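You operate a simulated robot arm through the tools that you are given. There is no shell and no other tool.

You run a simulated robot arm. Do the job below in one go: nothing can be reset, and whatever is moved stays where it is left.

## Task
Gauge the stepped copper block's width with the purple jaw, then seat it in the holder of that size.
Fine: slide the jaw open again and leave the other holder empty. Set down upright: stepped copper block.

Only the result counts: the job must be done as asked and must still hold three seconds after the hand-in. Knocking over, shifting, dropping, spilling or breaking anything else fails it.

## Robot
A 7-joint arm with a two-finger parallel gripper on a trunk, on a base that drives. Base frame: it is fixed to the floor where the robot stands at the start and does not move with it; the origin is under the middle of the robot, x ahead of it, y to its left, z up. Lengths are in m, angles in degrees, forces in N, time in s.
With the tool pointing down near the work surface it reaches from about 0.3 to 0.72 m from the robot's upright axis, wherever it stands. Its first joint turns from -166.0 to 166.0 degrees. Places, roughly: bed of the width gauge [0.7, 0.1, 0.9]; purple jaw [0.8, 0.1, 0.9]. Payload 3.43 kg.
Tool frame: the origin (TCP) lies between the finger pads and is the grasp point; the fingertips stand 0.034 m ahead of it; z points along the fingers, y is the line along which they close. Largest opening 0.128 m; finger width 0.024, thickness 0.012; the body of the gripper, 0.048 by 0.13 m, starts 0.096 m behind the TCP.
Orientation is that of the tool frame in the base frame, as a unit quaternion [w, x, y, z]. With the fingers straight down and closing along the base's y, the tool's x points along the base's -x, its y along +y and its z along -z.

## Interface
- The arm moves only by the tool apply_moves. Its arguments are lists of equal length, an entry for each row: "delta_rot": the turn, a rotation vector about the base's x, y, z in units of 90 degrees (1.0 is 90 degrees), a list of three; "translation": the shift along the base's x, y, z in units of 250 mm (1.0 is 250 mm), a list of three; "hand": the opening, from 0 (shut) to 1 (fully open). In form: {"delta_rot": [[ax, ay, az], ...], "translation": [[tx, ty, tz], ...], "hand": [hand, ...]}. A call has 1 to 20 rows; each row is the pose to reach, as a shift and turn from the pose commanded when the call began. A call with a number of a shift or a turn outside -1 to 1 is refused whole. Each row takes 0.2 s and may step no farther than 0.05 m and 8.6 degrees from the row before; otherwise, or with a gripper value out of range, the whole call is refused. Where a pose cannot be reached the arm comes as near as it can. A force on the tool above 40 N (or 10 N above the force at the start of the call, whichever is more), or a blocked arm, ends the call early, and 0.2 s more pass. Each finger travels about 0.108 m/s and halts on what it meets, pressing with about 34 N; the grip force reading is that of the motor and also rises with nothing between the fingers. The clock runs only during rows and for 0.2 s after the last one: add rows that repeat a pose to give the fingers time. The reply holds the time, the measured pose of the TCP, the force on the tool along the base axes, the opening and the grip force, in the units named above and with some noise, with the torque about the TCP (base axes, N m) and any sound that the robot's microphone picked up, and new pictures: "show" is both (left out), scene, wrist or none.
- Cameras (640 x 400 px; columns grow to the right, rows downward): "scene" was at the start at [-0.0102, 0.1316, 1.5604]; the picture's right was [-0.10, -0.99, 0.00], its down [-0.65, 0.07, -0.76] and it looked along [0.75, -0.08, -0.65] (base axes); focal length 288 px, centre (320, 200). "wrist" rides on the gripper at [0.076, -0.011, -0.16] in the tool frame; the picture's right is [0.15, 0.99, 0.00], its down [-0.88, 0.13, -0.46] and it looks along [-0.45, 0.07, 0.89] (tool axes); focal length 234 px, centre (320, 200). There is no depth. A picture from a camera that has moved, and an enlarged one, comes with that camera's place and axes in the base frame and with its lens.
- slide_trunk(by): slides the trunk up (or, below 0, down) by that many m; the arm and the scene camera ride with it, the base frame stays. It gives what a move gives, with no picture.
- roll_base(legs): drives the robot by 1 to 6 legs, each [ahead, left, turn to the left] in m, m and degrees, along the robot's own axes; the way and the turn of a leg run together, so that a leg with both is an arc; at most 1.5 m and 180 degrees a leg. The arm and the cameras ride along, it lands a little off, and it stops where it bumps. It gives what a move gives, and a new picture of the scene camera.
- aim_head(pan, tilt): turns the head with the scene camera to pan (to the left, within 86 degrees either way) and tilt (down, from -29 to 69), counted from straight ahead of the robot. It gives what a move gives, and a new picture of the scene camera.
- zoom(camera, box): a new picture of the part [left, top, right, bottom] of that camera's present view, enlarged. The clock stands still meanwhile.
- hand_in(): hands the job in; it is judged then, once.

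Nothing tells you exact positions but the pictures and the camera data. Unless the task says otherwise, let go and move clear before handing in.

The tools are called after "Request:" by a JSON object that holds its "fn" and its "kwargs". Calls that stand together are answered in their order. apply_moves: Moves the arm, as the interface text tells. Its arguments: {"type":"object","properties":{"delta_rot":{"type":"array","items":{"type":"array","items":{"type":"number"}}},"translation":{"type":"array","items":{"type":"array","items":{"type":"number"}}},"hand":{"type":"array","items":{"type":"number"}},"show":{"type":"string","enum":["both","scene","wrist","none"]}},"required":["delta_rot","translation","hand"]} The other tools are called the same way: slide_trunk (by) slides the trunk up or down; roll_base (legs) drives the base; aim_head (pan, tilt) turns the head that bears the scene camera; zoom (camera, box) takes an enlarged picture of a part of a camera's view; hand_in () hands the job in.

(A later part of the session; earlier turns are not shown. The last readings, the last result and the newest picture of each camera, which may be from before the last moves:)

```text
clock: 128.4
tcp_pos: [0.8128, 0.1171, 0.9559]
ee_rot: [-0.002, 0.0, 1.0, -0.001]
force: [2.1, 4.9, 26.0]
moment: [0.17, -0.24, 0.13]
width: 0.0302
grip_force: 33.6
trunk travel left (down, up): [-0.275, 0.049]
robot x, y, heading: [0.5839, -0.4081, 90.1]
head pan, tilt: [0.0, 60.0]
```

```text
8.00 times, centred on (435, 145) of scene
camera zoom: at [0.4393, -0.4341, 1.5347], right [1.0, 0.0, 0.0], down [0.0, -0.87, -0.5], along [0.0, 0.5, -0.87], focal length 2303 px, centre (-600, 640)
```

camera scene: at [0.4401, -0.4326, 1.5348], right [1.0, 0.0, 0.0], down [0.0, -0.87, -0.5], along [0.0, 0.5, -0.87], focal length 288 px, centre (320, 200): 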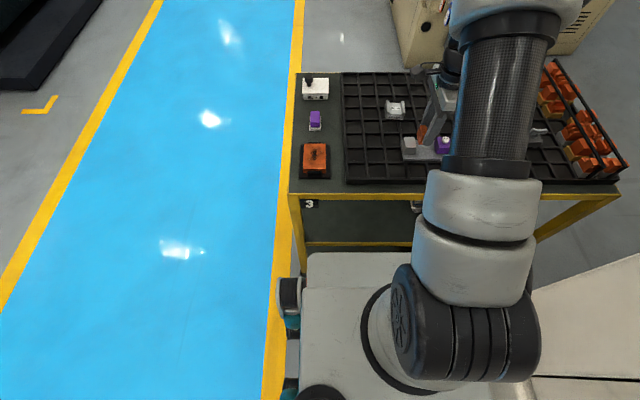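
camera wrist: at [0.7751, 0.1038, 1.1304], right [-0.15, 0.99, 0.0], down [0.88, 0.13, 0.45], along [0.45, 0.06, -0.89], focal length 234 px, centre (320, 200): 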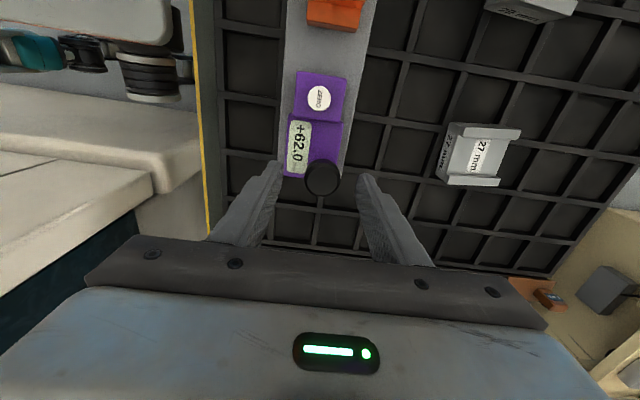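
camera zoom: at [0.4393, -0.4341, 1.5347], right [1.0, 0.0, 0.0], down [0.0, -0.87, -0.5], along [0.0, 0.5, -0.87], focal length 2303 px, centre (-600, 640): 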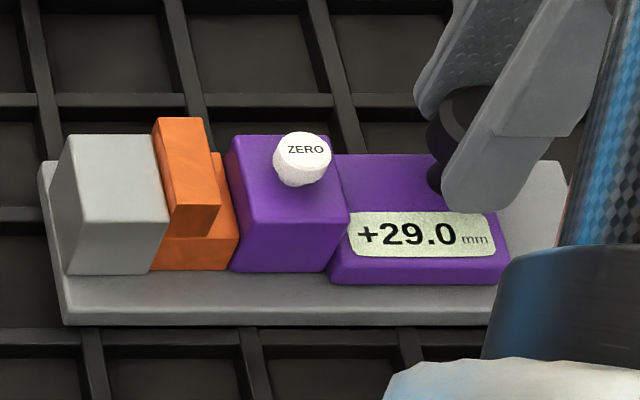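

Request:
{"fn": "apply_moves", "kwargs": {"delta_rot": [[0, 0, 0], [0, 0, 0], [0, 0, 0]], "translation": [[-0.004, 0, 0], [-0.006, 0, 0], [-0.006, 0, 0]], "hand": [0.18, 0.18, 0.18], "show": "none"}}

Request:
{"fn": "zoom", "kwargs": {"camera": "scene", "box": [395, 125, 475, 165]}}

Request:
{"fn": "zoom", "kwargs": {"camera": "scene", "box": [405, 138, 441, 160]}}

```text
clock: 129.2
tcp_pos: [0.8136, 0.1161, 0.956]
ee_rot: [-0.001, 0.0, 1.0, 0.0]
force: [6.2, 8.7, 24.2]
moment: [0.2, -0.05, -0.04]
width: 0.0303
grip_force: 34.1
trunk travel left (down, up): [-0.275, 0.049]
robot x, y, heading: [0.584, -0.4106, 90.1]
head pan, tilt: [0.0, 60.0]
```

```text
8.00 times, centred on (435, 145) of scene
camera zoom: at [0.4398, -0.4338, 1.5347], right [1.0, 0.0, 0.0], down [0.0, -0.87, -0.5], along [0.0, 0.5, -0.87], focal length 2303 px, centre (-600, 640)
```

zoom: 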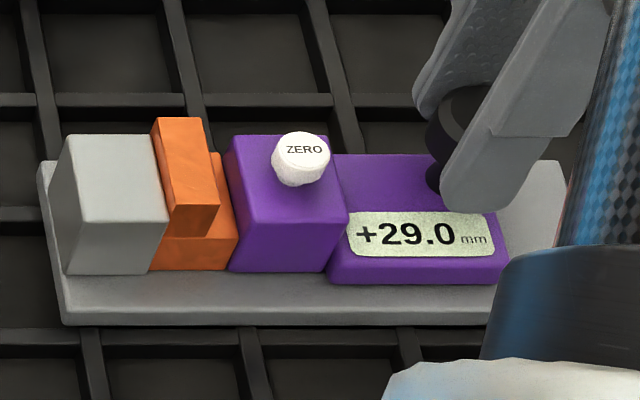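

```text
16.00 times, centred on (423, 149) of scene
camera zoom: at [0.4398, -0.4338, 1.5347], right [1.0, 0.0, 0.0], down [0.0, -0.87, -0.5], along [0.0, 0.5, -0.87], focal length 4606 px, centre (-1328, 1016)
```

zoom: 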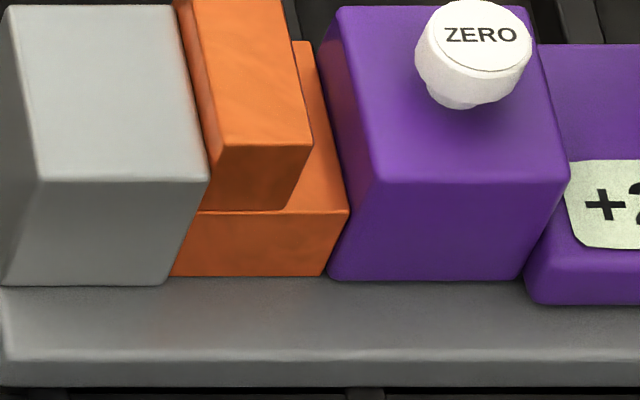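

A solid clamp now: 29.0 with rising force, gauge steady, block against both faces. I'll open the jaw again with downward press.

Request:
{"fn": "apply_moves", "kwargs": {"delta_rot": [[0, 0, 0], [0, 0, 0], [0, 0, 0], [0, 0, 0], [0, 0, 0], [0, 0, 0], [0, 0, 0], [0, 0, 0], [0, 0, 0], [0, 0, 0], [0, 0, 0], [0, 0, 0], [0, 0, 0], [0, 0, 0], [0, 0, 0], [0, 0, 0], [0, 0, 0], [0, 0, 0]], "translation": [[0.008, 0, 0], [0.016, 0, 0], [0.024, 0, 0], [0.032, 0, 0], [0.04, 0, 0], [0.048, 0, 0], [0.056, 0, 0], [0.064, 0, 0], [0.072, 0, 0], [0.08, 0, 0], [0.088, 0, 0], [0.096, 0, 0], [0.104, 0, 0], [0.112, 0, 0], [0.12, 0, 0], [0.128, 0, 0], [0.132, 0, 0], [0.132, 0, 0]], "hand": [0.18, 0.18, 0.18, 0.18, 0.18, 0.18, 0.18, 0.18, 0.18, 0.18, 0.18, 0.18, 0.18, 0.18, 0.18, 0.18, 0.18, 0.18], "show": "none"}}

Request:
{"fn": "zoom", "kwargs": {"camera": "scene", "box": [395, 125, 475, 165]}}

```text
clock: 133.0
tcp_pos: [0.8438, 0.1166, 0.955]
ee_rot: [-0.002, 0.0, 1.0, -0.003]
force: [-0.7, 6.4, 11.1]
moment: [0.3, -0.09, -0.08]
width: 0.0299
grip_force: 33.7
trunk travel left (down, up): [-0.275, 0.049]
robot x, y, heading: [0.5844, -0.4089, 90.2]
head pan, tilt: [0.0, 60.0]
```

```text
8.00 times, centred on (435, 145) of scene
camera zoom: at [0.4394, -0.4331, 1.5347], right [1.0, 0.0, 0.0], down [0.0, -0.87, -0.5], along [0.0, 0.5, -0.87], focal length 2303 px, centre (-600, 640)
```

zoom: 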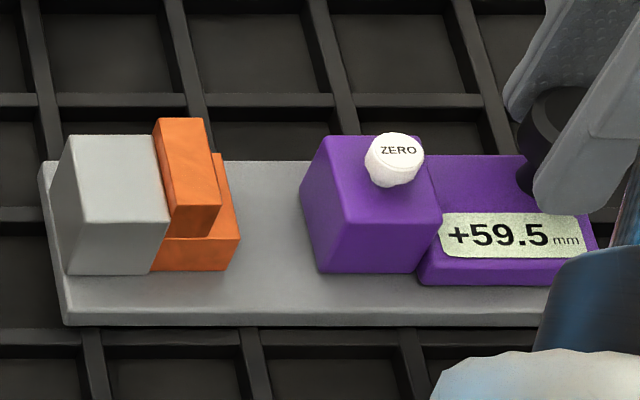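

Jaw open at 59.5. Relieve, release the knob and return to the block.

Request:
{"fn": "apply_moves", "kwargs": {"delta_rot": [[0, 0, 0], [0, 0, 0], [0, 0, 0], [0, 0, 0], [0, 0, 0], [0, 0, 0], [0, 0, 0], [0, 0, 0], [0, 0, 0], [0, 0, 0], [0, 0, 0]], "translation": [[0, -0.001, 0.003], [0, -0.001, 0.003], [0, -0.001, 0.003], [0, -0.001, 0.003], [0, -0.001, 0.1], [0, -0.001, 0.25], [-0.05, -0.01, 0.38], [-0.2, -0.03, 0.38], [-0.35, -0.036, 0.38], [-0.47, -0.036, 0.3], [-0.47, -0.036, 0.3]], "hand": [0.25, 0.33, 0.42, 0.5, 0.5, 0.5, 0.5, 0.5, 0.5, 0.5, 0.5], "show": "wrist"}}

Request:
{"fn": "zoom", "kwargs": {"camera": "wrist", "box": [260, 80, 380, 210]}}

```text
clock: 135.4
tcp_pos: [0.728, 0.1098, 1.0297]
ee_rot: [-0.003, -0.001, 1.0, -0.002]
force: [-0.1, 0.2, 0.0]
moment: [0.0, 0.01, -0.01]
width: 0.064
grip_force: 0.0
trunk travel left (down, up): [-0.275, 0.049]
robot x, y, heading: [0.5862, -0.4088, 89.8]
head pan, tilt: [0.0, 60.0]
camera wrist: at [0.6538, 0.0982, 1.19], right [-0.15, 0.99, 0.0], down [0.88, 0.13, 0.45], along [0.45, 0.06, -0.89], focal length 234 px, centre (320, 200)
```

wrist: 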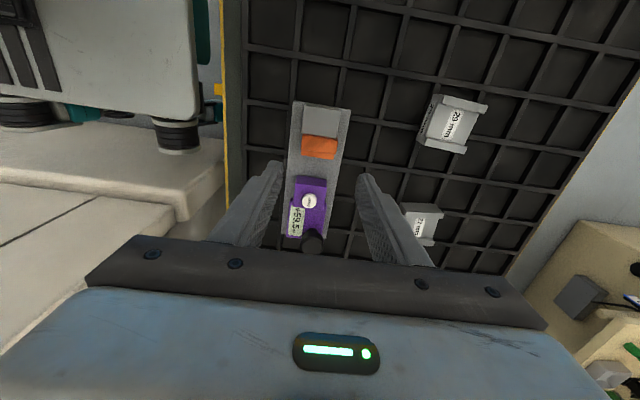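

```text
3.08 times, centred on (320, 145) of wrist
camera zoom: at [0.6538, 0.0982, 1.19], right [-0.15, 0.99, 0.0], down [0.88, 0.13, 0.45], along [0.45, 0.06, -0.89], focal length 720 px, centre (320, 369)
```

zoom: 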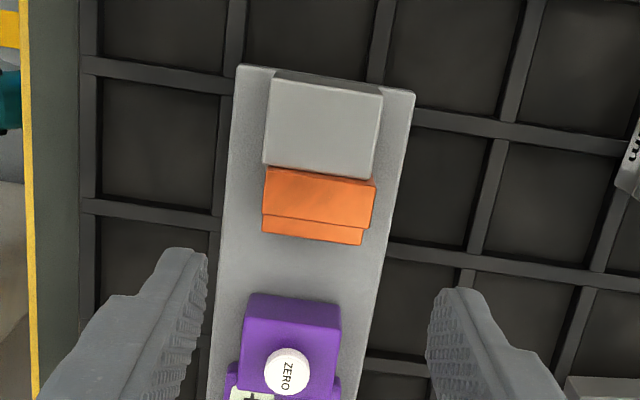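

Request:
{"fn": "apply_moves", "kwargs": {"delta_rot": [[0, 0, 0], [0, 0, 0], [0, 0, 0], [0, 0, 0], [0, 0, 0], [0, 0, 0], [0, 0, 0], [0, 0, 0], [0, 0, 0], [0, 0, 0]], "translation": [[-0.014, -0.009, -0.12], [-0.014, -0.009, -0.25], [-0.014, -0.009, -0.33], [-0.014, -0.009, -0.364], [-0.014, -0.009, -0.364], [-0.014, -0.009, -0.364], [-0.014, -0.009, -0.364], [-0.014, -0.009, -0.364], [-0.014, -0.009, -0.364], [-0.014, -0.009, -0.364]], "hand": [0.5, 0.5, 0.5, 0.5, 0.5, 0.4, 0.35, 0.25, 0.25, 0.25], "show": "none"}}

Request:
{"fn": "apply_moves", "kwargs": {"delta_rot": [[0, 0, 0], [0, 0, 0], [0, 0, 0], [0, 0, 0], [0, 0, 0], [0, 0, 0], [0, 0, 0], [0, 0, 0], [0, 0, 0], [0, 0, 0], [0, 0, 0], [0, 0, 0]], "translation": [[0.006, 0, 0], [0.006, 0, 0.1], [0.006, 0, 0.25], [0, 0, 0.4], [-0.15, 0, 0.4], [-0.3, 0, 0.4], [-0.45, 0.006, 0.4], [-0.492, 0.008, 0.36], [-0.492, 0.008, 0.2], [-0.492, 0.008, 0.04], [-0.492, 0.008, -0.03], [-0.492, 0.008, -0.03]], "hand": [0.25, 0.25, 0.25, 0.25, 0.25, 0.25, 0.25, 0.25, 0.25, 0.25, 0.25, 0.25], "show": "scene"}}

Request:
{"fn": "zoom", "kwargs": {"camera": "scene", "box": [340, 110, 420, 165]}}

```text
clock: 137.6
tcp_pos: [0.7242, 0.1063, 0.9381]
ee_rot: [-0.002, -0.001, 1.0, -0.002]
force: [0.0, 1.1, 0.1]
moment: [0.07, -0.04, 0.0]
width: 0.0395
grip_force: 33.7
trunk travel left (down, up): [-0.275, 0.049]
robot x, y, heading: [0.5847, -0.4084, 90.2]
head pan, tilt: [0.0, 60.0]
```

```text
clock: 140.2
tcp_pos: [0.599, 0.1063, 0.932]
ee_rot: [-0.004, -0.001, 1.0, -0.001]
force: [-0.3, -0.2, -2.5]
moment: [0.0, 0.0, -0.01]
width: 0.0398
grip_force: 34.1
trunk travel left (down, up): [-0.275, 0.049]
robot x, y, heading: [0.5842, -0.4128, 90.1]
head pan, tilt: [0.0, 60.0]
camera scene: at [0.44, -0.4326, 1.5348], right [1.0, 0.0, 0.0], down [0.0, -0.87, -0.5], along [0.0, 0.5, -0.87], focal length 288 px, centre (320, 200)
```

scene: 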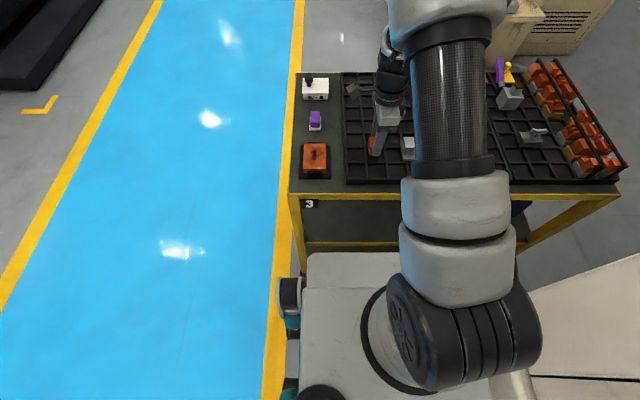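

```text
7.27 times, centred on (380, 138) of scene
camera zoom: at [0.44, -0.4326, 1.5348], right [1.0, 0.0, 0.0], down [0.0, -0.87, -0.5], along [0.0, 0.5, -0.87], focal length 2093 px, centre (-116, 654)
```

zoom: 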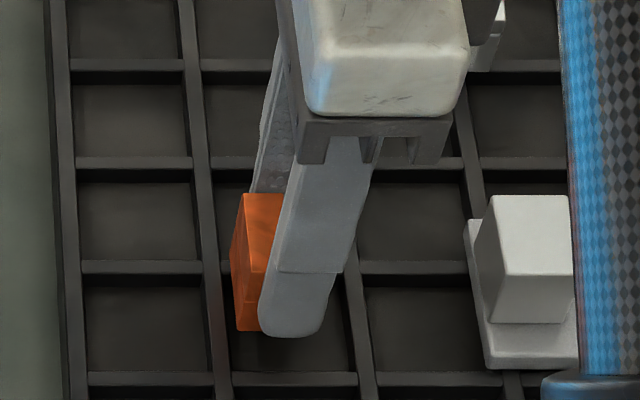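

Lowering to tray contact and releasing, then rising and turning the tool +90° to measure the block squarely.

Request:
{"fn": "apply_moves", "kwargs": {"delta_rot": [[0, 0, 0], [0, 0, 0], [0, 0, 0]], "translation": [[0, 0, -0.008], [0, 0, -0.014], [0, 0, -0.014]], "hand": [0.25, 0.25, 0.25], "show": "none"}}

Request:
{"fn": "apply_moves", "kwargs": {"delta_rot": [[0, 0, 0], [0, 0, 0]], "translation": [[0, 0, -0.003], [0, 0, -0.003]], "hand": [0.25, 0.25], "show": "none"}}

```text
clock: 141.0
tcp_pos: [0.5992, 0.108, 0.9298]
ee_rot: [-0.004, 0.0, 1.0, -0.001]
force: [-2.0, -1.8, 7.9]
moment: [0.01, 0.15, 0.05]
width: 0.0394
grip_force: 34.4
trunk travel left (down, up): [-0.275, 0.049]
robot x, y, heading: [0.5858, -0.4073, 90.1]
head pan, tilt: [0.0, 60.0]
```

```text
clock: 141.6
tcp_pos: [0.5989, 0.1073, 0.9292]
ee_rot: [-0.002, -0.002, 1.0, 0.0]
force: [-2.8, -3.8, 22.9]
moment: [-0.15, 0.24, -0.01]
width: 0.0397
grip_force: 34.0
trunk travel left (down, up): [-0.275, 0.049]
robot x, y, heading: [0.5835, -0.4096, 90.1]
head pan, tilt: [0.0, 60.0]
```

Request:
{"fn": "apply_moves", "kwargs": {"delta_rot": [[0, 0, 0], [0, 0, 0], [0, 0, 0], [0, 0, 0], [0, 0, 0], [0, 0, 0], [0, 0, 0], [0, 0, 0]], "translation": [[0, 0, 0.006], [0, 0, 0.006], [0, 0, 0.006], [0, 0, 0.006], [0, 0, 0.12], [0, 0, 0.28], [0, 0, 0.42], [0, 0, 0.42]], "hand": [0.25, 0.36, 0.45, 0.5, 0.5, 0.5, 0.5, 0.5], "show": "none"}}

Request:
{"fn": "apply_moves", "kwargs": {"delta_rot": [[0, 0, 0.09], [0, 0, 0.18], [0, 0, 0.27], [0, 0, 0.36], [0, 0, 0.45], [0, 0, 0.54], [0, 0, 0.63], [0, 0, 0.72], [0, 0, 0.81], [0, 0, 0.9], [0, 0, 0.96], [0, 0, 1.0], [0, 0, 1.0]], "translation": [[0, 0, 0], [0, 0, 0], [0, 0, 0], [0, 0, 0], [0, 0, 0], [0, 0, 0], [0, 0, 0], [0, 0, 0], [0, 0, 0], [0, 0, 0], [0, 0, 0], [0, 0, 0], [0, 0, 0]], "hand": [0.5, 0.5, 0.5, 0.5, 0.5, 0.5, 0.5, 0.5, 0.5, 0.5, 0.5, 0.5, 0.5]}}

Request:
{"fn": "zoom", "kwargs": {"camera": "wrist", "box": [260, 80, 380, 210]}}

Request:
{"fn": "zoom", "kwargs": {"camera": "scene", "box": [340, 110, 420, 165]}}

```text
clock: 143.4
tcp_pos: [0.6024, 0.1095, 1.0316]
ee_rot: [-0.003, -0.002, 1.0, -0.002]
force: [-0.4, -0.7, 0.1]
moment: [0.02, -0.01, 0.02]
width: 0.0639
grip_force: 0.1
trunk travel left (down, up): [-0.275, 0.049]
robot x, y, heading: [0.5825, -0.4111, 90.0]
head pan, tilt: [0.0, 60.0]
```

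```text
clock: 146.2
tcp_pos: [0.6007, 0.1088, 1.0328]
ee_rot: [0.0, 0.708, -0.706, 0.003]
force: [-0.4, -0.4, 0.1]
moment: [-0.01, 0.02, 0.04]
width: 0.0642
grip_force: 0.0
trunk travel left (down, up): [-0.275, 0.049]
robot x, y, heading: [0.5826, -0.4118, 90.1]
head pan, tilt: [0.0, 60.0]
camera scene: at [0.44, -0.4328, 1.5348], right [1.0, 0.0, 0.0], down [0.0, -0.87, -0.5], along [0.0, 0.5, -0.87], focal length 288 px, centre (320, 200)
camera wrist: at [0.612, 0.0333, 1.1918], right [-0.99, -0.15, 0.0], down [-0.13, 0.88, 0.45], along [-0.07, 0.45, -0.89], focal length 234 px, centre (320, 200)
```

scene: 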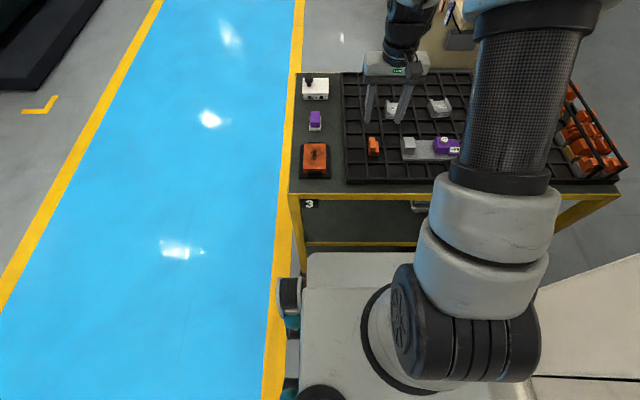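
wrist: 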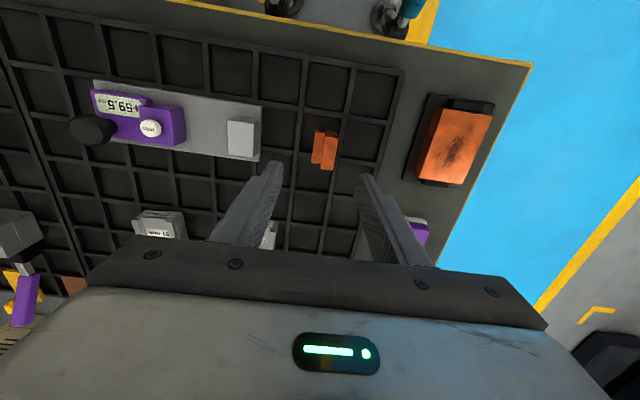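

```text
3.08 times, centred on (320, 145) of wrist
camera zoom: at [0.612, 0.0333, 1.1918], right [-0.99, -0.15, 0.0], down [-0.13, 0.88, 0.45], along [-0.07, 0.45, -0.89], focal length 720 px, centre (320, 369)
```

zoom: 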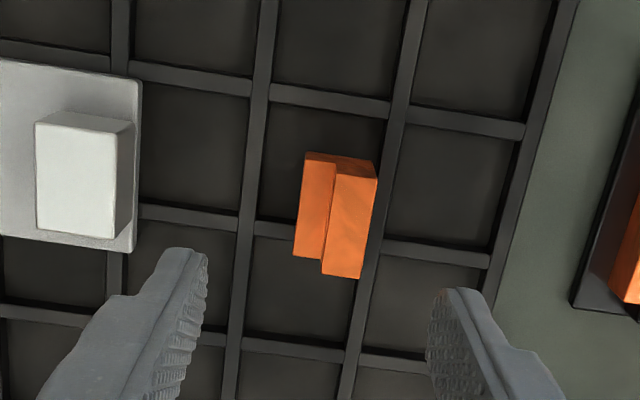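

```text
7.27 times, centred on (380, 138) of scene
camera zoom: at [0.44, -0.4328, 1.5348], right [1.0, 0.0, 0.0], down [0.0, -0.87, -0.5], along [0.0, 0.5, -0.87], focal length 2093 px, centre (-116, 654)
```

zoom: 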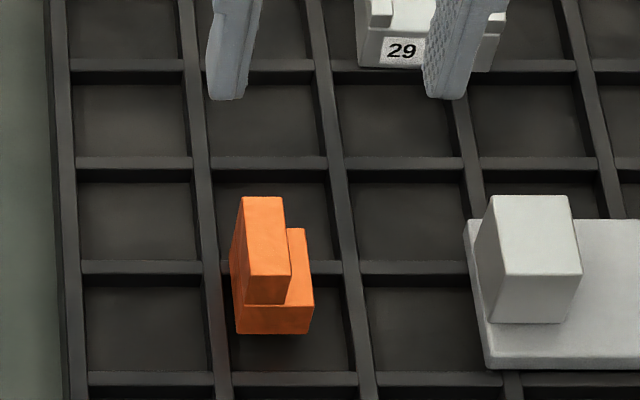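

Request:
{"fn": "apply_moves", "kwargs": {"delta_rot": [[0, 0, 0], [0, 0, 0], [0, 0, 0], [0, 0, 0], [0, 0, 0], [0, 0, 0], [0, 0, 0], [0, 0, 0], [0, 0, 0], [0, 0, 0], [0, 0, 0]], "translation": [[-0.02, -0.004, -0.15], [-0.02, -0.004, -0.3], [-0.02, -0.004, -0.39], [-0.02, -0.004, -0.427], [-0.02, -0.004, -0.427], [-0.02, -0.004, -0.427], [-0.02, -0.004, -0.427], [-0.02, -0.004, -0.427], [-0.02, -0.004, -0.427], [-0.02, -0.004, -0.427], [-0.02, -0.004, -0.427]], "hand": [0.5, 0.5, 0.5, 0.5, 0.5, 0.4, 0.3, 0.25, 0.15, 0.15, 0.15], "show": "wrist"}}

Request:
{"fn": "apply_moves", "kwargs": {"delta_rot": [[0, 0, 0]], "translation": [[0, 0, 0]], "hand": [0.15], "show": "none"}}

Request:
{"fn": "apply_moves", "kwargs": {"delta_rot": [[0, 0, 0]], "translation": [[0, 0, 0]], "hand": [0.15], "show": "none"}}

Request:
{"fn": "zoom", "kwargs": {"camera": "scene", "box": [340, 110, 420, 165]}}

Request:
{"fn": "zoom", "kwargs": {"camera": "wrist", "box": [280, 130, 370, 230]}}

```text
clock: 148.6
tcp_pos: [0.5947, 0.1092, 0.925]
ee_rot: [0.001, 0.708, -0.706, 0.003]
force: [0.5, 0.5, 0.5]
moment: [0.03, -0.03, -0.01]
width: 0.0276
grip_force: 34.0
trunk travel left (down, up): [-0.275, 0.049]
robot x, y, heading: [0.5839, -0.4114, 90.3]
head pan, tilt: [0.0, 60.0]
camera wrist: at [0.6064, 0.0336, 1.085], right [-0.99, -0.15, 0.0], down [-0.13, 0.88, 0.45], along [-0.06, 0.45, -0.89], focal length 234 px, centre (320, 200)
```

wrist: 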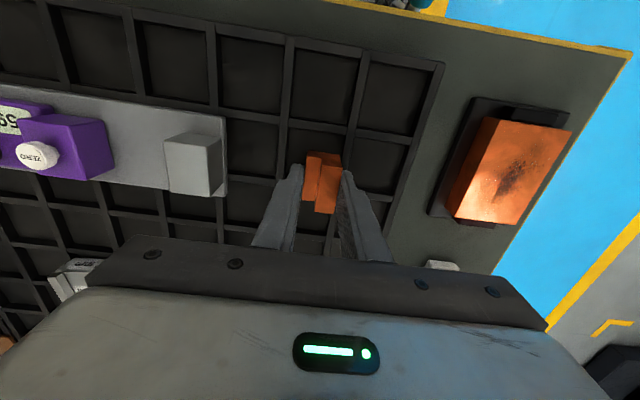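

```text
clock: 149.0
tcp_pos: [0.5951, 0.1085, 0.9266]
ee_rot: [0.0, 0.708, -0.706, 0.004]
force: [0.4, 1.0, 0.2]
moment: [-0.01, 0.05, -0.02]
width: 0.0278
grip_force: 33.9
trunk travel left (down, up): [-0.275, 0.049]
robot x, y, heading: [0.5818, -0.4101, 90.0]
head pan, tilt: [0.0, 60.0]
```

```text
clock: 149.4
tcp_pos: [0.5945, 0.1088, 0.925]
ee_rot: [-0.001, -0.707, 0.707, -0.004]
force: [1.0, -1.1, 0.3]
moment: [-0.02, 0.03, 0.0]
width: 0.0274
grip_force: 33.9
trunk travel left (down, up): [-0.275, 0.049]
robot x, y, heading: [0.5851, -0.4092, 90.3]
head pan, tilt: [0.0, 60.0]
```

```text
7.27 times, centred on (380, 138) of scene
camera zoom: at [0.44, -0.4328, 1.5348], right [1.0, 0.0, 0.0], down [0.0, -0.87, -0.5], along [0.0, 0.5, -0.87], focal length 2093 px, centre (-116, 654)
```

zoom: 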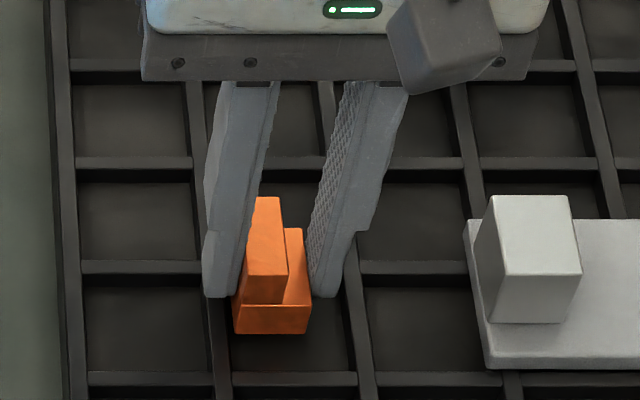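

```text
4.00 times, centred on (325, 180) of wrist
camera zoom: at [0.6063, 0.0336, 1.085], right [-0.99, -0.15, 0.0], down [-0.13, 0.88, 0.45], along [-0.06, 0.45, -0.89], focal length 937 px, centre (300, 280)
```

zoom: 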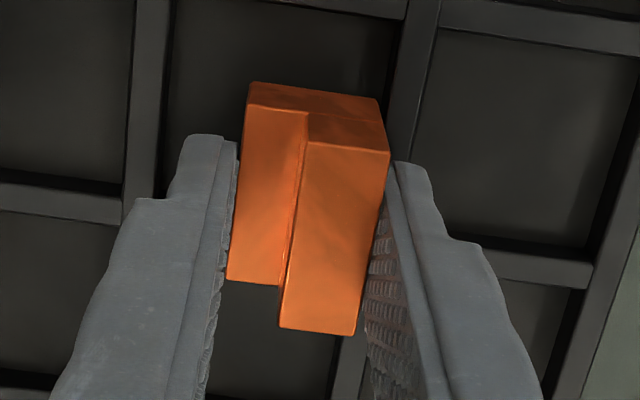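

Again ~27.6 mm by the gripper. I need the gripper's own bias, so I'll rise and close on nothing to read its zero.

Request:
{"fn": "apply_moves", "kwargs": {"delta_rot": [[0, 0, 0], [0, 0, 0], [0, 0, 0], [0, 0, 0], [0, 0, 0], [0, 0, 0], [0, 0, 0], [0, 0, 0], [0, 0, 0], [0, 0, 0], [0, 0, 0], [0, 0, 0]], "translation": [[0, 0, 0], [0, 0, 0], [0, 0, 0], [0, 0, 0.14], [0, 0, 0.3], [0, 0, 0.42], [0, 0, 0.42], [0, 0, 0.42], [0, 0, 0.42], [0, 0, 0.42], [0, 0, 0.42], [0, 0, 0.42]], "hand": [0.3, 0.4, 0.5, 0.5, 0.5, 0.5, 0.3, 0.15, 0.0, 0.0, 0.0, 0.0], "show": "wrist"}}

Request:
{"fn": "apply_moves", "kwargs": {"delta_rot": [[0, 0, 0]], "translation": [[0, 0, 0]], "hand": [0], "show": "none"}}

Request:
{"fn": "zoom", "kwargs": {"camera": "wrist", "box": [260, 80, 380, 240]}}

Request:
{"fn": "zoom", "kwargs": {"camera": "scene", "box": [350, 60, 430, 165]}}

```text
clock: 152.0
tcp_pos: [0.5946, 0.1069, 1.0285]
ee_rot: [0.001, 0.708, -0.706, 0.004]
force: [-0.7, 0.7, 0.7]
moment: [-0.03, 0.02, 0.03]
width: 0.0
grip_force: 33.6
trunk travel left (down, up): [-0.275, 0.049]
robot x, y, heading: [0.5841, -0.4111, 90.0]
head pan, tilt: [0.0, 60.0]
camera wrist: at [0.6067, 0.0327, 1.1892], right [-0.99, -0.15, 0.0], down [-0.13, 0.88, 0.45], along [-0.06, 0.45, -0.89], focal length 234 px, centre (320, 200)
```

wrist: 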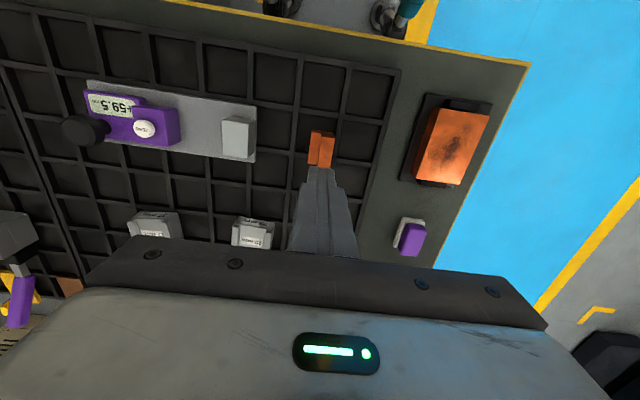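

```text
clock: 152.4
tcp_pos: [0.5948, 0.1081, 1.0308]
ee_rot: [0.001, 0.707, -0.707, 0.004]
force: [-0.1, 0.0, -0.4]
moment: [0.01, -0.03, -0.02]
width: 0.0001
grip_force: 32.9
trunk travel left (down, up): [-0.275, 0.049]
robot x, y, heading: [0.5856, -0.4092, 90.3]
head pan, tilt: [0.0, 60.0]
```

```text
2.50 times, centred on (320, 160) of wrist
camera zoom: at [0.6067, 0.0327, 1.1892], right [-0.99, -0.15, 0.0], down [-0.13, 0.88, 0.45], along [-0.06, 0.45, -0.89], focal length 585 px, centre (320, 300)
```

zoom: 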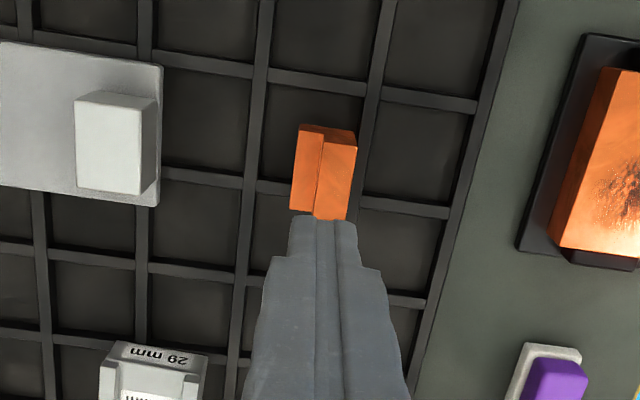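

```text
3.81 times, centred on (390, 112) of scene
camera zoom: at [0.44, -0.4328, 1.5348], right [1.0, 0.0, 0.0], down [0.0, -0.87, -0.5], along [0.0, 0.5, -0.87], focal length 1097 px, centre (53, 533)
```

zoom: 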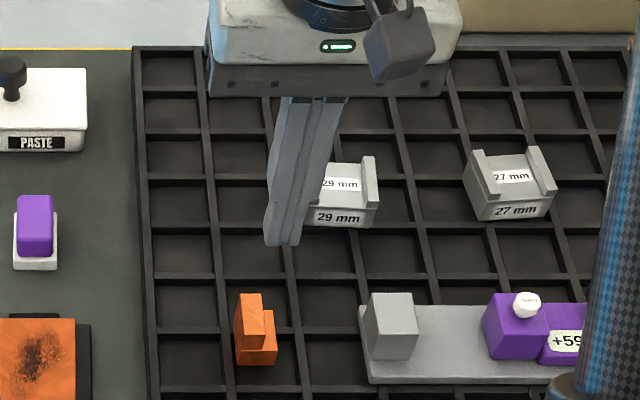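

The gripper reads 0.000 when closed, so I still have a conflict between ~27.6 (gripper) and 29.0 (gauge). I'll verify the gauge's zero directly by probing the anvil and jaw faces from inside the open gap with the closed fingers, which are 24 mm across.

Request:
{"fn": "apply_moves", "kwargs": {"delta_rot": [[0, 0, 0], [0, 0, 0], [0, 0, 0], [0, 0, 0], [0, 0, 0], [0, 0, 0], [0, 0, 0]], "translation": [[0.18, 0, 0], [0.36, 0, 0], [0.53, 0, 0], [0.577, 0, 0], [0.577, 0, -0.12], [0.577, 0, -0.22], [0.577, 0, -0.22]], "hand": [0, 0, 0, 0, 0, 0, 0]}}

Request:
{"fn": "zoom", "kwargs": {"camera": "scene", "box": [385, 90, 475, 165]}}

Request:
{"fn": "zoom", "kwargs": {"camera": "wrist", "box": [220, 80, 420, 240]}}

```text
clock: 154.0
tcp_pos: [0.7407, 0.1067, 0.9748]
ee_rot: [0.001, 0.708, -0.707, 0.003]
force: [-1.0, -1.0, -0.6]
moment: [-0.02, -0.01, 0.02]
width: 0.0002
grip_force: 33.0
trunk travel left (down, up): [-0.275, 0.049]
robot x, y, heading: [0.5821, -0.4073, 90.0]
head pan, tilt: [0.0, 60.0]
camera scene: at [0.44, -0.4327, 1.5348], right [1.0, 0.0, 0.0], down [0.0, -0.87, -0.5], along [0.0, 0.5, -0.87], focal length 288 px, centre (320, 200)
camera wrist: at [0.7516, 0.0319, 1.1342], right [-0.99, -0.15, 0.0], down [-0.13, 0.88, 0.45], along [-0.06, 0.45, -0.89], focal length 234 px, centre (320, 200)
```

scene: 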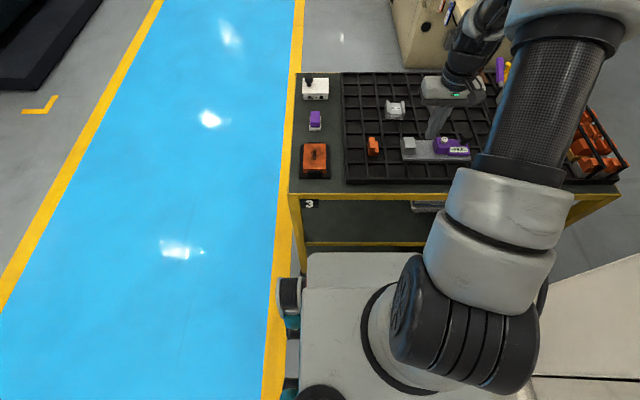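
wrist: 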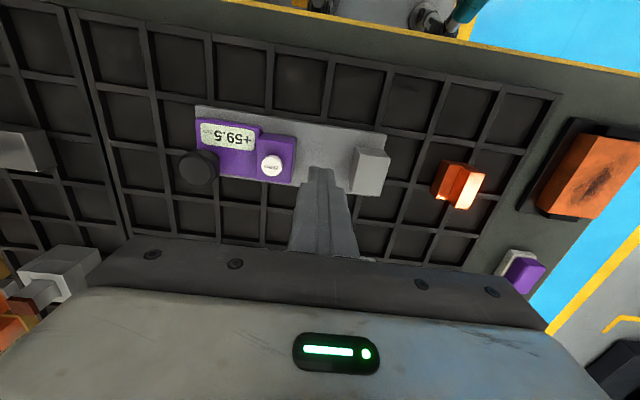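

```text
5.33 times, centred on (430, 128) of scene
camera zoom: at [0.44, -0.4327, 1.5348], right [1.0, 0.0, 0.0], down [0.0, -0.87, -0.5], along [0.0, 0.5, -0.87], focal length 1535 px, centre (-267, 587)
```

zoom: 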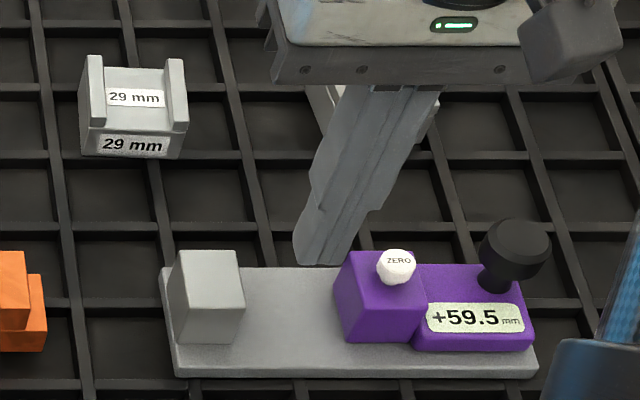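

```text
2.50 times, centred on (320, 160) of wrist
camera zoom: at [0.7516, 0.0319, 1.1342], right [-0.99, -0.15, 0.0], down [-0.13, 0.88, 0.45], along [-0.06, 0.45, -0.89], focal length 585 px, centre (320, 300)
```

zoom: 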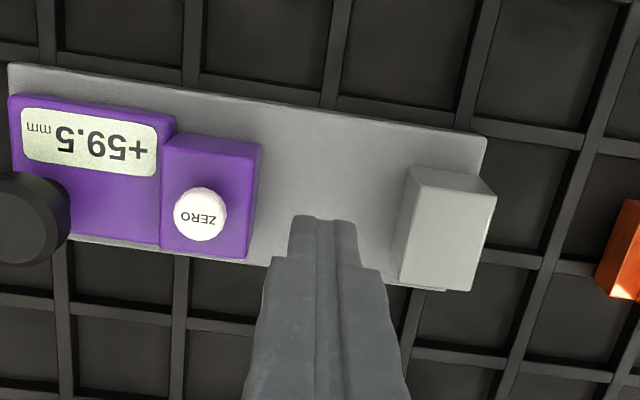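

Request:
{"fn": "apply_moves", "kwargs": {"delta_rot": [[0, 0, 0], [0, 0, 0], [0, 0, 0], [0, 0, 0], [0, 0, 0], [0, 0, 0]], "translation": [[0, 0, -0.08], [0, 0, -0.145], [-0.03, 0, -0.145], [-0.05, 0, -0.145], [-0.062, 0, -0.145], [-0.062, 0, -0.145]], "hand": [0, 0, 0, 0, 0, 0], "show": "none"}}

Request:
{"fn": "zoom", "kwargs": {"camera": "scene", "box": [390, 120, 450, 165]}}

```text
clock: 155.4
tcp_pos: [0.7244, 0.1074, 0.9393]
ee_rot: [0.0, 0.708, -0.706, 0.003]
force: [0.7, -0.6, -0.9]
moment: [-0.01, -0.01, -0.01]
width: 0.0001
grip_force: 32.7
trunk travel left (down, up): [-0.275, 0.049]
robot x, y, heading: [0.5835, -0.4133, 90.3]
head pan, tilt: [0.0, 60.0]
```

```text
8.89 times, centred on (420, 142) of scene
camera zoom: at [0.44, -0.4328, 1.5348], right [1.0, 0.0, 0.0], down [0.0, -0.87, -0.5], along [0.0, 0.5, -0.87], focal length 2559 px, centre (-569, 711)
```

zoom: 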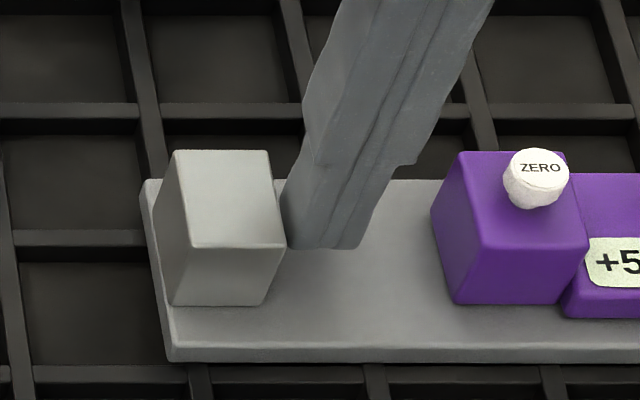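

Request:
{"fn": "apply_moves", "kwargs": {"delta_rot": [[0, 0, 0], [0, 0, 0]], "translation": [[-0.002, 0, 0], [-0.002, 0, 0]], "hand": [0, 0], "show": "none"}}

Request:
{"fn": "apply_moves", "kwargs": {"delta_rot": [[0, 0, 0], [0, 0, 0]], "translation": [[-0.002, 0, 0], [-0.002, 0, 0]], "hand": [0, 0], "show": "none"}}

Request:
{"fn": "apply_moves", "kwargs": {"delta_rot": [[0, 0, 0], [0, 0, 0]], "translation": [[-0.002, 0, 0], [-0.002, 0, 0]], "hand": [0, 0], "show": "none"}}

```text
clock: 156.0
tcp_pos: [0.7237, 0.1071, 0.9388]
ee_rot: [0.001, 0.707, -0.707, 0.004]
force: [0.4, -0.4, -0.2]
moment: [-0.03, -0.02, 0.0]
width: 0.0001
grip_force: 32.8
trunk travel left (down, up): [-0.275, 0.049]
robot x, y, heading: [0.5852, -0.4109, 90.2]
head pan, tilt: [0.0, 60.0]
```

```text
clock: 156.6
tcp_pos: [0.7226, 0.1076, 0.9412]
ee_rot: [0.001, 0.707, -0.707, 0.003]
force: [0.2, -1.2, -0.3]
moment: [0.0, 0.01, 0.06]
width: 0.0
grip_force: 33.3
trunk travel left (down, up): [-0.275, 0.049]
robot x, y, heading: [0.584, -0.4089, 90.3]
head pan, tilt: [0.0, 60.0]
```

```text
clock: 157.2
tcp_pos: [0.7229, 0.1075, 0.9405]
ee_rot: [0.001, 0.708, -0.706, 0.003]
force: [0.2, -0.1, -0.2]
moment: [0.02, 0.02, -0.01]
width: 0.0
grip_force: 32.8
trunk travel left (down, up): [-0.275, 0.049]
robot x, y, heading: [0.5842, -0.4116, 89.8]
head pan, tilt: [0.0, 60.0]
```

Request:
{"fn": "apply_moves", "kwargs": {"delta_rot": [[0, 0, 0], [0, 0, 0]], "translation": [[-0.002, 0, 0], [-0.002, 0, 0]], "hand": [0, 0], "show": "none"}}

Request:
{"fn": "apply_moves", "kwargs": {"delta_rot": [[0, 0, 0], [0, 0, 0]], "translation": [[-0.002, 0, 0], [-0.002, 0, 0]], "hand": [0, 0], "show": "none"}}

Request:
{"fn": "apply_moves", "kwargs": {"delta_rot": [[0, 0, 0], [0, 0, 0]], "translation": [[-0.002, 0, 0], [-0.002, 0, 0]], "hand": [0, 0], "show": "none"}}

```text
clock: 157.8
tcp_pos: [0.7218, 0.108, 0.9398]
ee_rot: [0.001, 0.708, -0.706, 0.003]
force: [-1.1, -0.5, 0.2]
moment: [0.04, -0.06, -0.02]
width: 0.0002
grip_force: 32.8
trunk travel left (down, up): [-0.275, 0.049]
robot x, y, heading: [0.5835, -0.4139, 90.2]
head pan, tilt: [0.0, 60.0]
```

```text
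clock: 158.4
tcp_pos: [0.7223, 0.1079, 0.9388]
ee_rot: [0.0, 0.708, -0.707, 0.003]
force: [0.4, -0.1, 0.8]
moment: [-0.01, -0.04, -0.02]
width: 0.0
grip_force: 33.2
trunk travel left (down, up): [-0.275, 0.049]
robot x, y, heading: [0.5849, -0.406, 89.9]
head pan, tilt: [0.0, 60.0]
```

```text
clock: 159.0
tcp_pos: [0.7212, 0.107, 0.9397]
ee_rot: [0.001, 0.708, -0.706, 0.002]
force: [0.4, 0.4, -0.7]
moment: [-0.03, -0.01, -0.01]
width: 0.0001
grip_force: 33.2
trunk travel left (down, up): [-0.275, 0.049]
robot x, y, heading: [0.5823, -0.4111, 90.2]
head pan, tilt: [0.0, 60.0]
```

Request:
{"fn": "apply_moves", "kwargs": {"delta_rot": [[0, 0, 0], [0, 0, 0]], "translation": [[-0.002, 0, 0], [-0.002, 0, 0]], "hand": [0, 0], "show": "none"}}

Request:
{"fn": "apply_moves", "kwargs": {"delta_rot": [[0, 0, 0], [0, 0, 0]], "translation": [[-0.002, 0, 0], [-0.002, 0, 0]], "hand": [0, 0], "show": "none"}}

Request:
{"fn": "zoom", "kwargs": {"camera": "scene", "box": [400, 130, 436, 160]}}

```text
clock: 159.6
tcp_pos: [0.7209, 0.1066, 0.9395]
ee_rot: [0.001, 0.708, -0.706, 0.003]
force: [1.1, -0.2, -0.7]
moment: [0.02, 0.01, 0.0]
width: 0.0004
grip_force: 33.0
trunk travel left (down, up): [-0.275, 0.049]
robot x, y, heading: [0.5845, -0.4057, 90.1]
head pan, tilt: [0.0, 60.0]
```

```text
clock: 160.2
tcp_pos: [0.7205, 0.1082, 0.9392]
ee_rot: [0.001, 0.707, -0.707, 0.003]
force: [0.1, 0.1, 0.3]
moment: [0.02, -0.01, 0.02]
width: 0.0003
grip_force: 33.0
trunk travel left (down, up): [-0.275, 0.049]
robot x, y, heading: [0.5826, -0.4104, 90.2]
head pan, tilt: [0.0, 60.0]
```

```text
13.33 times, centred on (418, 145) of scene
camera zoom: at [0.44, -0.4328, 1.5348], right [1.0, 0.0, 0.0], down [0.0, -0.87, -0.5], along [0.0, 0.5, -0.87], focal length 3838 px, centre (-987, 933)
```

zoom: 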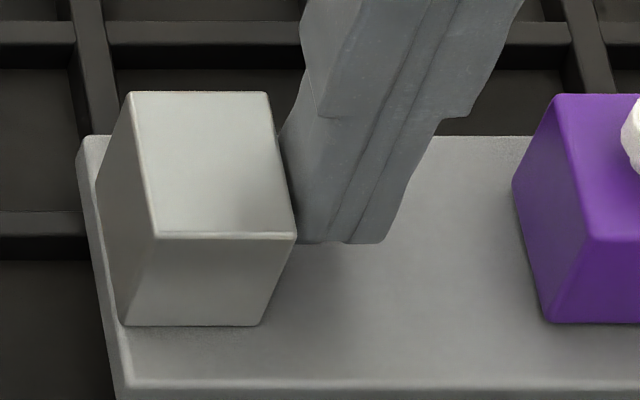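

No contact yet; the fingertip shape matters, so let me look closely at the tips and pads.

Request:
{"fn": "zoom", "kwargs": {"camera": "scene", "box": [418, 128, 448, 156]}}

Request:
{"fn": "zoom", "kwargs": {"camera": "wrist", "box": [290, 150, 350, 210]}}

```text
14.29 times, centred on (433, 142) of scene
camera zoom: at [0.44, -0.4328, 1.5348], right [1.0, 0.0, 0.0], down [0.0, -0.87, -0.5], along [0.0, 0.5, -0.87], focal length 4112 px, centre (-1294, 1029)
```

zoom: 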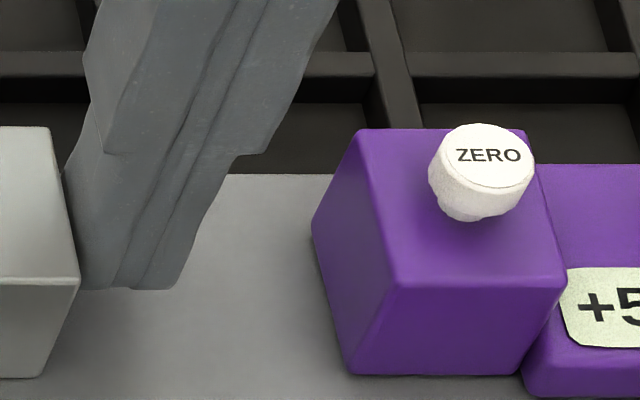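

```text
6.67 times, centred on (320, 180) of wrist
camera zoom: at [0.7319, 0.0319, 1.0988], right [-0.99, -0.15, 0.0], down [-0.13, 0.88, 0.45], along [-0.07, 0.45, -0.89], focal length 1561 px, centre (320, 333)
```

zoom: 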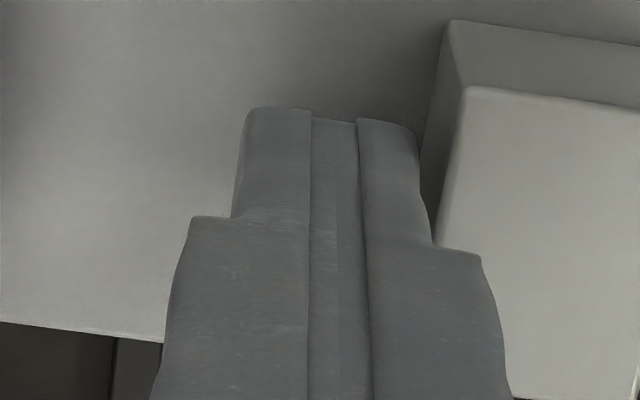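

Pads run to the tip, so the grip reading is fair. Continuing to probe for anvil contact.

Request:
{"fn": "apply_moves", "kwargs": {"delta_rot": [[0, 0, 0], [0, 0, 0]], "translation": [[-0.002, 0, 0], [-0.002, 0, 0]], "hand": [0, 0], "show": "none"}}

Request:
{"fn": "apply_moves", "kwargs": {"delta_rot": [[0, 0, 0], [0, 0, 0]], "translation": [[-0.002, 0, 0], [-0.002, 0, 0]], "hand": [0, 0], "show": "none"}}

Request:
{"fn": "apply_moves", "kwargs": {"delta_rot": [[0, 0, 0], [0, 0, 0]], "translation": [[-0.002, 0, 0], [-0.002, 0, 0]], "hand": [0, 0], "show": "none"}}

```text
clock: 160.8
tcp_pos: [0.7191, 0.1079, 0.9393]
ee_rot: [0.001, 0.708, -0.707, 0.004]
force: [0.8, -0.2, -0.4]
moment: [0.01, 0.01, -0.06]
width: 0.0
grip_force: 33.3
trunk travel left (down, up): [-0.275, 0.049]
robot x, y, heading: [0.5851, -0.4099, 90.2]
head pan, tilt: [0.0, 60.0]
```

```text
clock: 161.4
tcp_pos: [0.7199, 0.1077, 0.9382]
ee_rot: [0.001, 0.708, -0.706, 0.004]
force: [0.5, 0.1, 0.6]
moment: [0.01, 0.0, 0.0]
width: 0.0
grip_force: 33.3
trunk travel left (down, up): [-0.275, 0.049]
robot x, y, heading: [0.586, -0.409, 89.8]
head pan, tilt: [0.0, 60.0]
```

```text
clock: 162.0
tcp_pos: [0.719, 0.1083, 0.9395]
ee_rot: [0.001, 0.708, -0.706, 0.004]
force: [-0.4, -0.9, 0.3]
moment: [-0.04, 0.01, -0.01]
width: 0.0
grip_force: 33.3
trunk travel left (down, up): [-0.275, 0.049]
robot x, y, heading: [0.5883, -0.4062, 90.2]
head pan, tilt: [0.0, 60.0]
```

Request:
{"fn": "apply_moves", "kwargs": {"delta_rot": [[0, 0, 0], [0, 0, 0]], "translation": [[-0.002, 0, 0], [-0.002, 0, 0]], "hand": [0, 0], "show": "none"}}

Request:
{"fn": "apply_moves", "kwargs": {"delta_rot": [[0, 0, 0], [0, 0, 0]], "translation": [[-0.002, 0, 0], [-0.002, 0, 0]], "hand": [0, 0], "show": "none"}}

Request:
{"fn": "apply_moves", "kwargs": {"delta_rot": [[0, 0, 0], [0, 0, 0]], "translation": [[-0.002, 0, 0], [-0.002, 0, 0]], "hand": [0, 0], "show": "none"}}

Request:
{"fn": "zoom", "kwargs": {"camera": "scene", "box": [400, 130, 436, 160]}}

```text
clock: 162.6
tcp_pos: [0.7177, 0.1079, 0.9394]
ee_rot: [0.0, 0.708, -0.706, 0.003]
force: [0.0, -0.9, 0.3]
moment: [0.03, 0.0, 0.0]
width: 0.0001
grip_force: 32.8
trunk travel left (down, up): [-0.275, 0.049]
robot x, y, heading: [0.5848, -0.415, 90.2]
head pan, tilt: [0.0, 60.0]
```

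```text
clock: 163.2
tcp_pos: [0.717, 0.1074, 0.9386]
ee_rot: [0.0, 0.708, -0.706, 0.004]
force: [0.7, 0.3, 0.2]
moment: [-0.03, -0.02, -0.01]
width: 0.0
grip_force: 33.1
trunk travel left (down, up): [-0.275, 0.049]
robot x, y, heading: [0.5859, -0.4083, 89.9]
head pan, tilt: [0.0, 60.0]
```

```text
clock: 163.8
tcp_pos: [0.7169, 0.1071, 0.9395]
ee_rot: [0.001, 0.707, -0.707, 0.003]
force: [1.4, 1.2, -0.7]
moment: [-0.01, -0.03, -0.02]
width: 0.0
grip_force: 33.2
trunk travel left (down, up): [-0.275, 0.049]
robot x, y, heading: [0.5845, -0.4104, 90.2]
head pan, tilt: [0.0, 60.0]
```

```text
13.33 times, centred on (418, 145) of scene
camera zoom: at [0.4401, -0.4327, 1.5348], right [1.0, 0.0, 0.0], down [0.0, -0.87, -0.5], along [0.0, 0.5, -0.87], focal length 3838 px, centre (-987, 933)
```

zoom: 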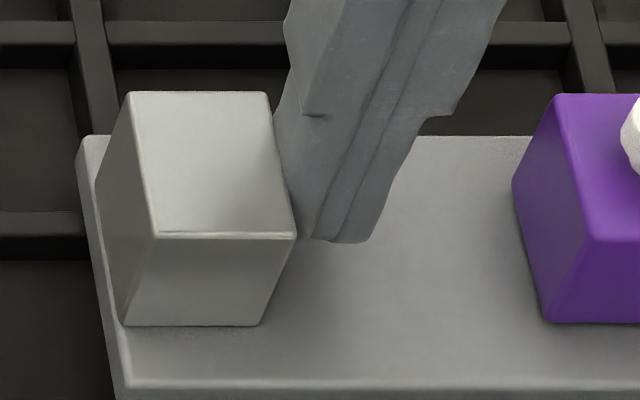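

Request:
{"fn": "apply_moves", "kwargs": {"delta_rot": [[0, 0, 0], [0, 0, 0]], "translation": [[-0.002, 0, 0], [-0.002, 0, 0]], "hand": [0, 0], "show": "none"}}

Request:
{"fn": "apply_moves", "kwargs": {"delta_rot": [[0, 0, 0], [0, 0, 0]], "translation": [[-0.002, 0, 0], [-0.002, 0, 0]], "hand": [0, 0], "show": "none"}}

```text
clock: 164.4
tcp_pos: [0.7173, 0.1083, 0.9385]
ee_rot: [0.001, 0.707, -0.707, 0.003]
force: [4.1, 1.3, -0.5]
moment: [0.01, -0.05, -0.07]
width: 0.0
grip_force: 32.9
trunk travel left (down, up): [-0.275, 0.049]
robot x, y, heading: [0.5849, -0.4062, 90.3]
head pan, tilt: [0.0, 60.0]
```

```text
clock: 165.0
tcp_pos: [0.7174, 0.1069, 0.9396]
ee_rot: [0.001, 0.707, -0.707, 0.003]
force: [5.1, -0.4, 0.3]
moment: [0.01, -0.1, 0.02]
width: 0.0001
grip_force: 33.0
trunk travel left (down, up): [-0.275, 0.049]
robot x, y, heading: [0.5867, -0.4107, 90.0]
head pan, tilt: [0.0, 60.0]
```

Anvil contact found at commanded −22.4 mm. Now probing toward the jaw face.

Request:
{"fn": "apply_moves", "kwargs": {"delta_rot": [[0, 0, 0], [0, 0, 0], [0, 0, 0], [0, 0, 0], [0, 0, 0], [0, 0, 0]], "translation": [[0.03, 0, 0], [0.06, 0, 0], [0.09, 0, 0], [0.116, 0, 0], [0.128, 0, 0], [0.128, 0, 0]], "hand": [0, 0, 0, 0, 0, 0], "show": "none"}}

Request:
{"fn": "zoom", "kwargs": {"camera": "scene", "box": [405, 125, 475, 165]}}

```text
clock: 166.4
tcp_pos: [0.7486, 0.1058, 0.9394]
ee_rot: [0.002, 0.708, -0.707, 0.003]
force: [-0.2, 0.3, -0.3]
moment: [0.01, 0.02, 0.05]
width: 0.0001
grip_force: 33.4
trunk travel left (down, up): [-0.275, 0.049]
robot x, y, heading: [0.5843, -0.4103, 90.3]
head pan, tilt: [0.0, 60.0]
```

```text
9.14 times, centred on (440, 145) of scene
camera zoom: at [0.44, -0.4328, 1.5348], right [1.0, 0.0, 0.0], down [0.0, -0.87, -0.5], along [0.0, 0.5, -0.87], focal length 2632 px, centre (-777, 703)
```

zoom: 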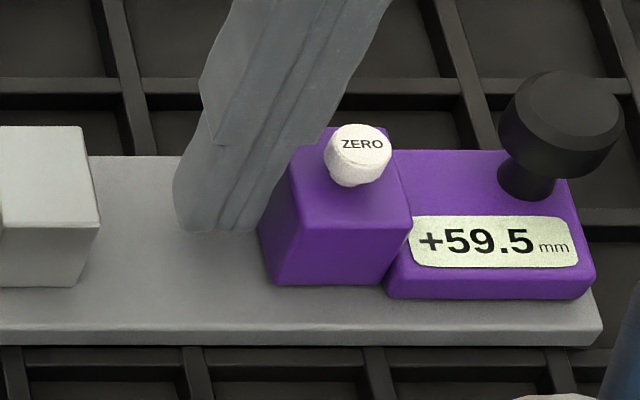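

Request:
{"fn": "apply_moves", "kwargs": {"delta_rot": [[0, 0, 0], [0, 0, 0], [0, 0, 0]], "translation": [[0.004, 0, 0], [0.006, 0, 0], [0.006, 0, 0]], "hand": [0, 0, 0], "show": "none"}}

Request:
{"fn": "apply_moves", "kwargs": {"delta_rot": [[0, 0, 0], [0, 0, 0]], "translation": [[0.002, 0, 0], [0.002, 0, 0]], "hand": [0, 0], "show": "none"}}

Request:
{"fn": "apply_moves", "kwargs": {"delta_rot": [[0, 0, 0], [0, 0, 0]], "translation": [[0.002, 0, 0], [0.002, 0, 0]], "hand": [0, 0], "show": "none"}}

Request:
{"fn": "zoom", "kwargs": {"camera": "scene", "box": [405, 125, 475, 165]}}

```text
clock: 167.2
tcp_pos: [0.7509, 0.1068, 0.94]
ee_rot: [0.002, 0.708, -0.707, 0.003]
force: [-0.2, -0.3, 0.9]
moment: [0.01, 0.0, -0.02]
width: 0.0001
grip_force: 33.2
trunk travel left (down, up): [-0.275, 0.049]
robot x, y, heading: [0.5838, -0.409, 90.1]
head pan, tilt: [0.0, 60.0]
```

```text
clock: 167.8
tcp_pos: [0.7507, 0.1075, 0.9389]
ee_rot: [0.001, 0.708, -0.706, 0.004]
force: [0.8, 0.6, -0.4]
moment: [-0.03, -0.01, 0.01]
width: 0.0
grip_force: 32.4
trunk travel left (down, up): [-0.275, 0.049]
robot x, y, heading: [0.5841, -0.4082, 90.0]
head pan, tilt: [0.0, 60.0]
```

```text
clock: 168.4
tcp_pos: [0.7514, 0.1083, 0.9394]
ee_rot: [0.001, 0.708, -0.706, 0.004]
force: [-0.8, 0.3, -0.5]
moment: [0.0, 0.01, 0.01]
width: 0.0
grip_force: 33.0
trunk travel left (down, up): [-0.275, 0.049]
robot x, y, heading: [0.5875, -0.4075, 89.9]
head pan, tilt: [0.0, 60.0]
```

```text
9.14 times, centred on (440, 145) of scene
camera zoom: at [0.44, -0.4328, 1.5348], right [1.0, 0.0, 0.0], down [0.0, -0.87, -0.5], along [0.0, 0.5, -0.87], focal length 2632 px, centre (-777, 703)
```

zoom: 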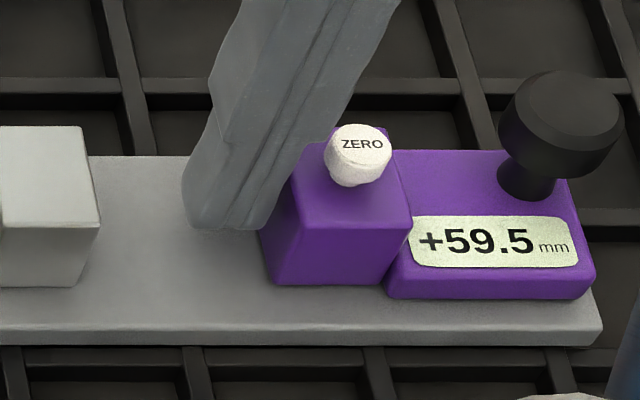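

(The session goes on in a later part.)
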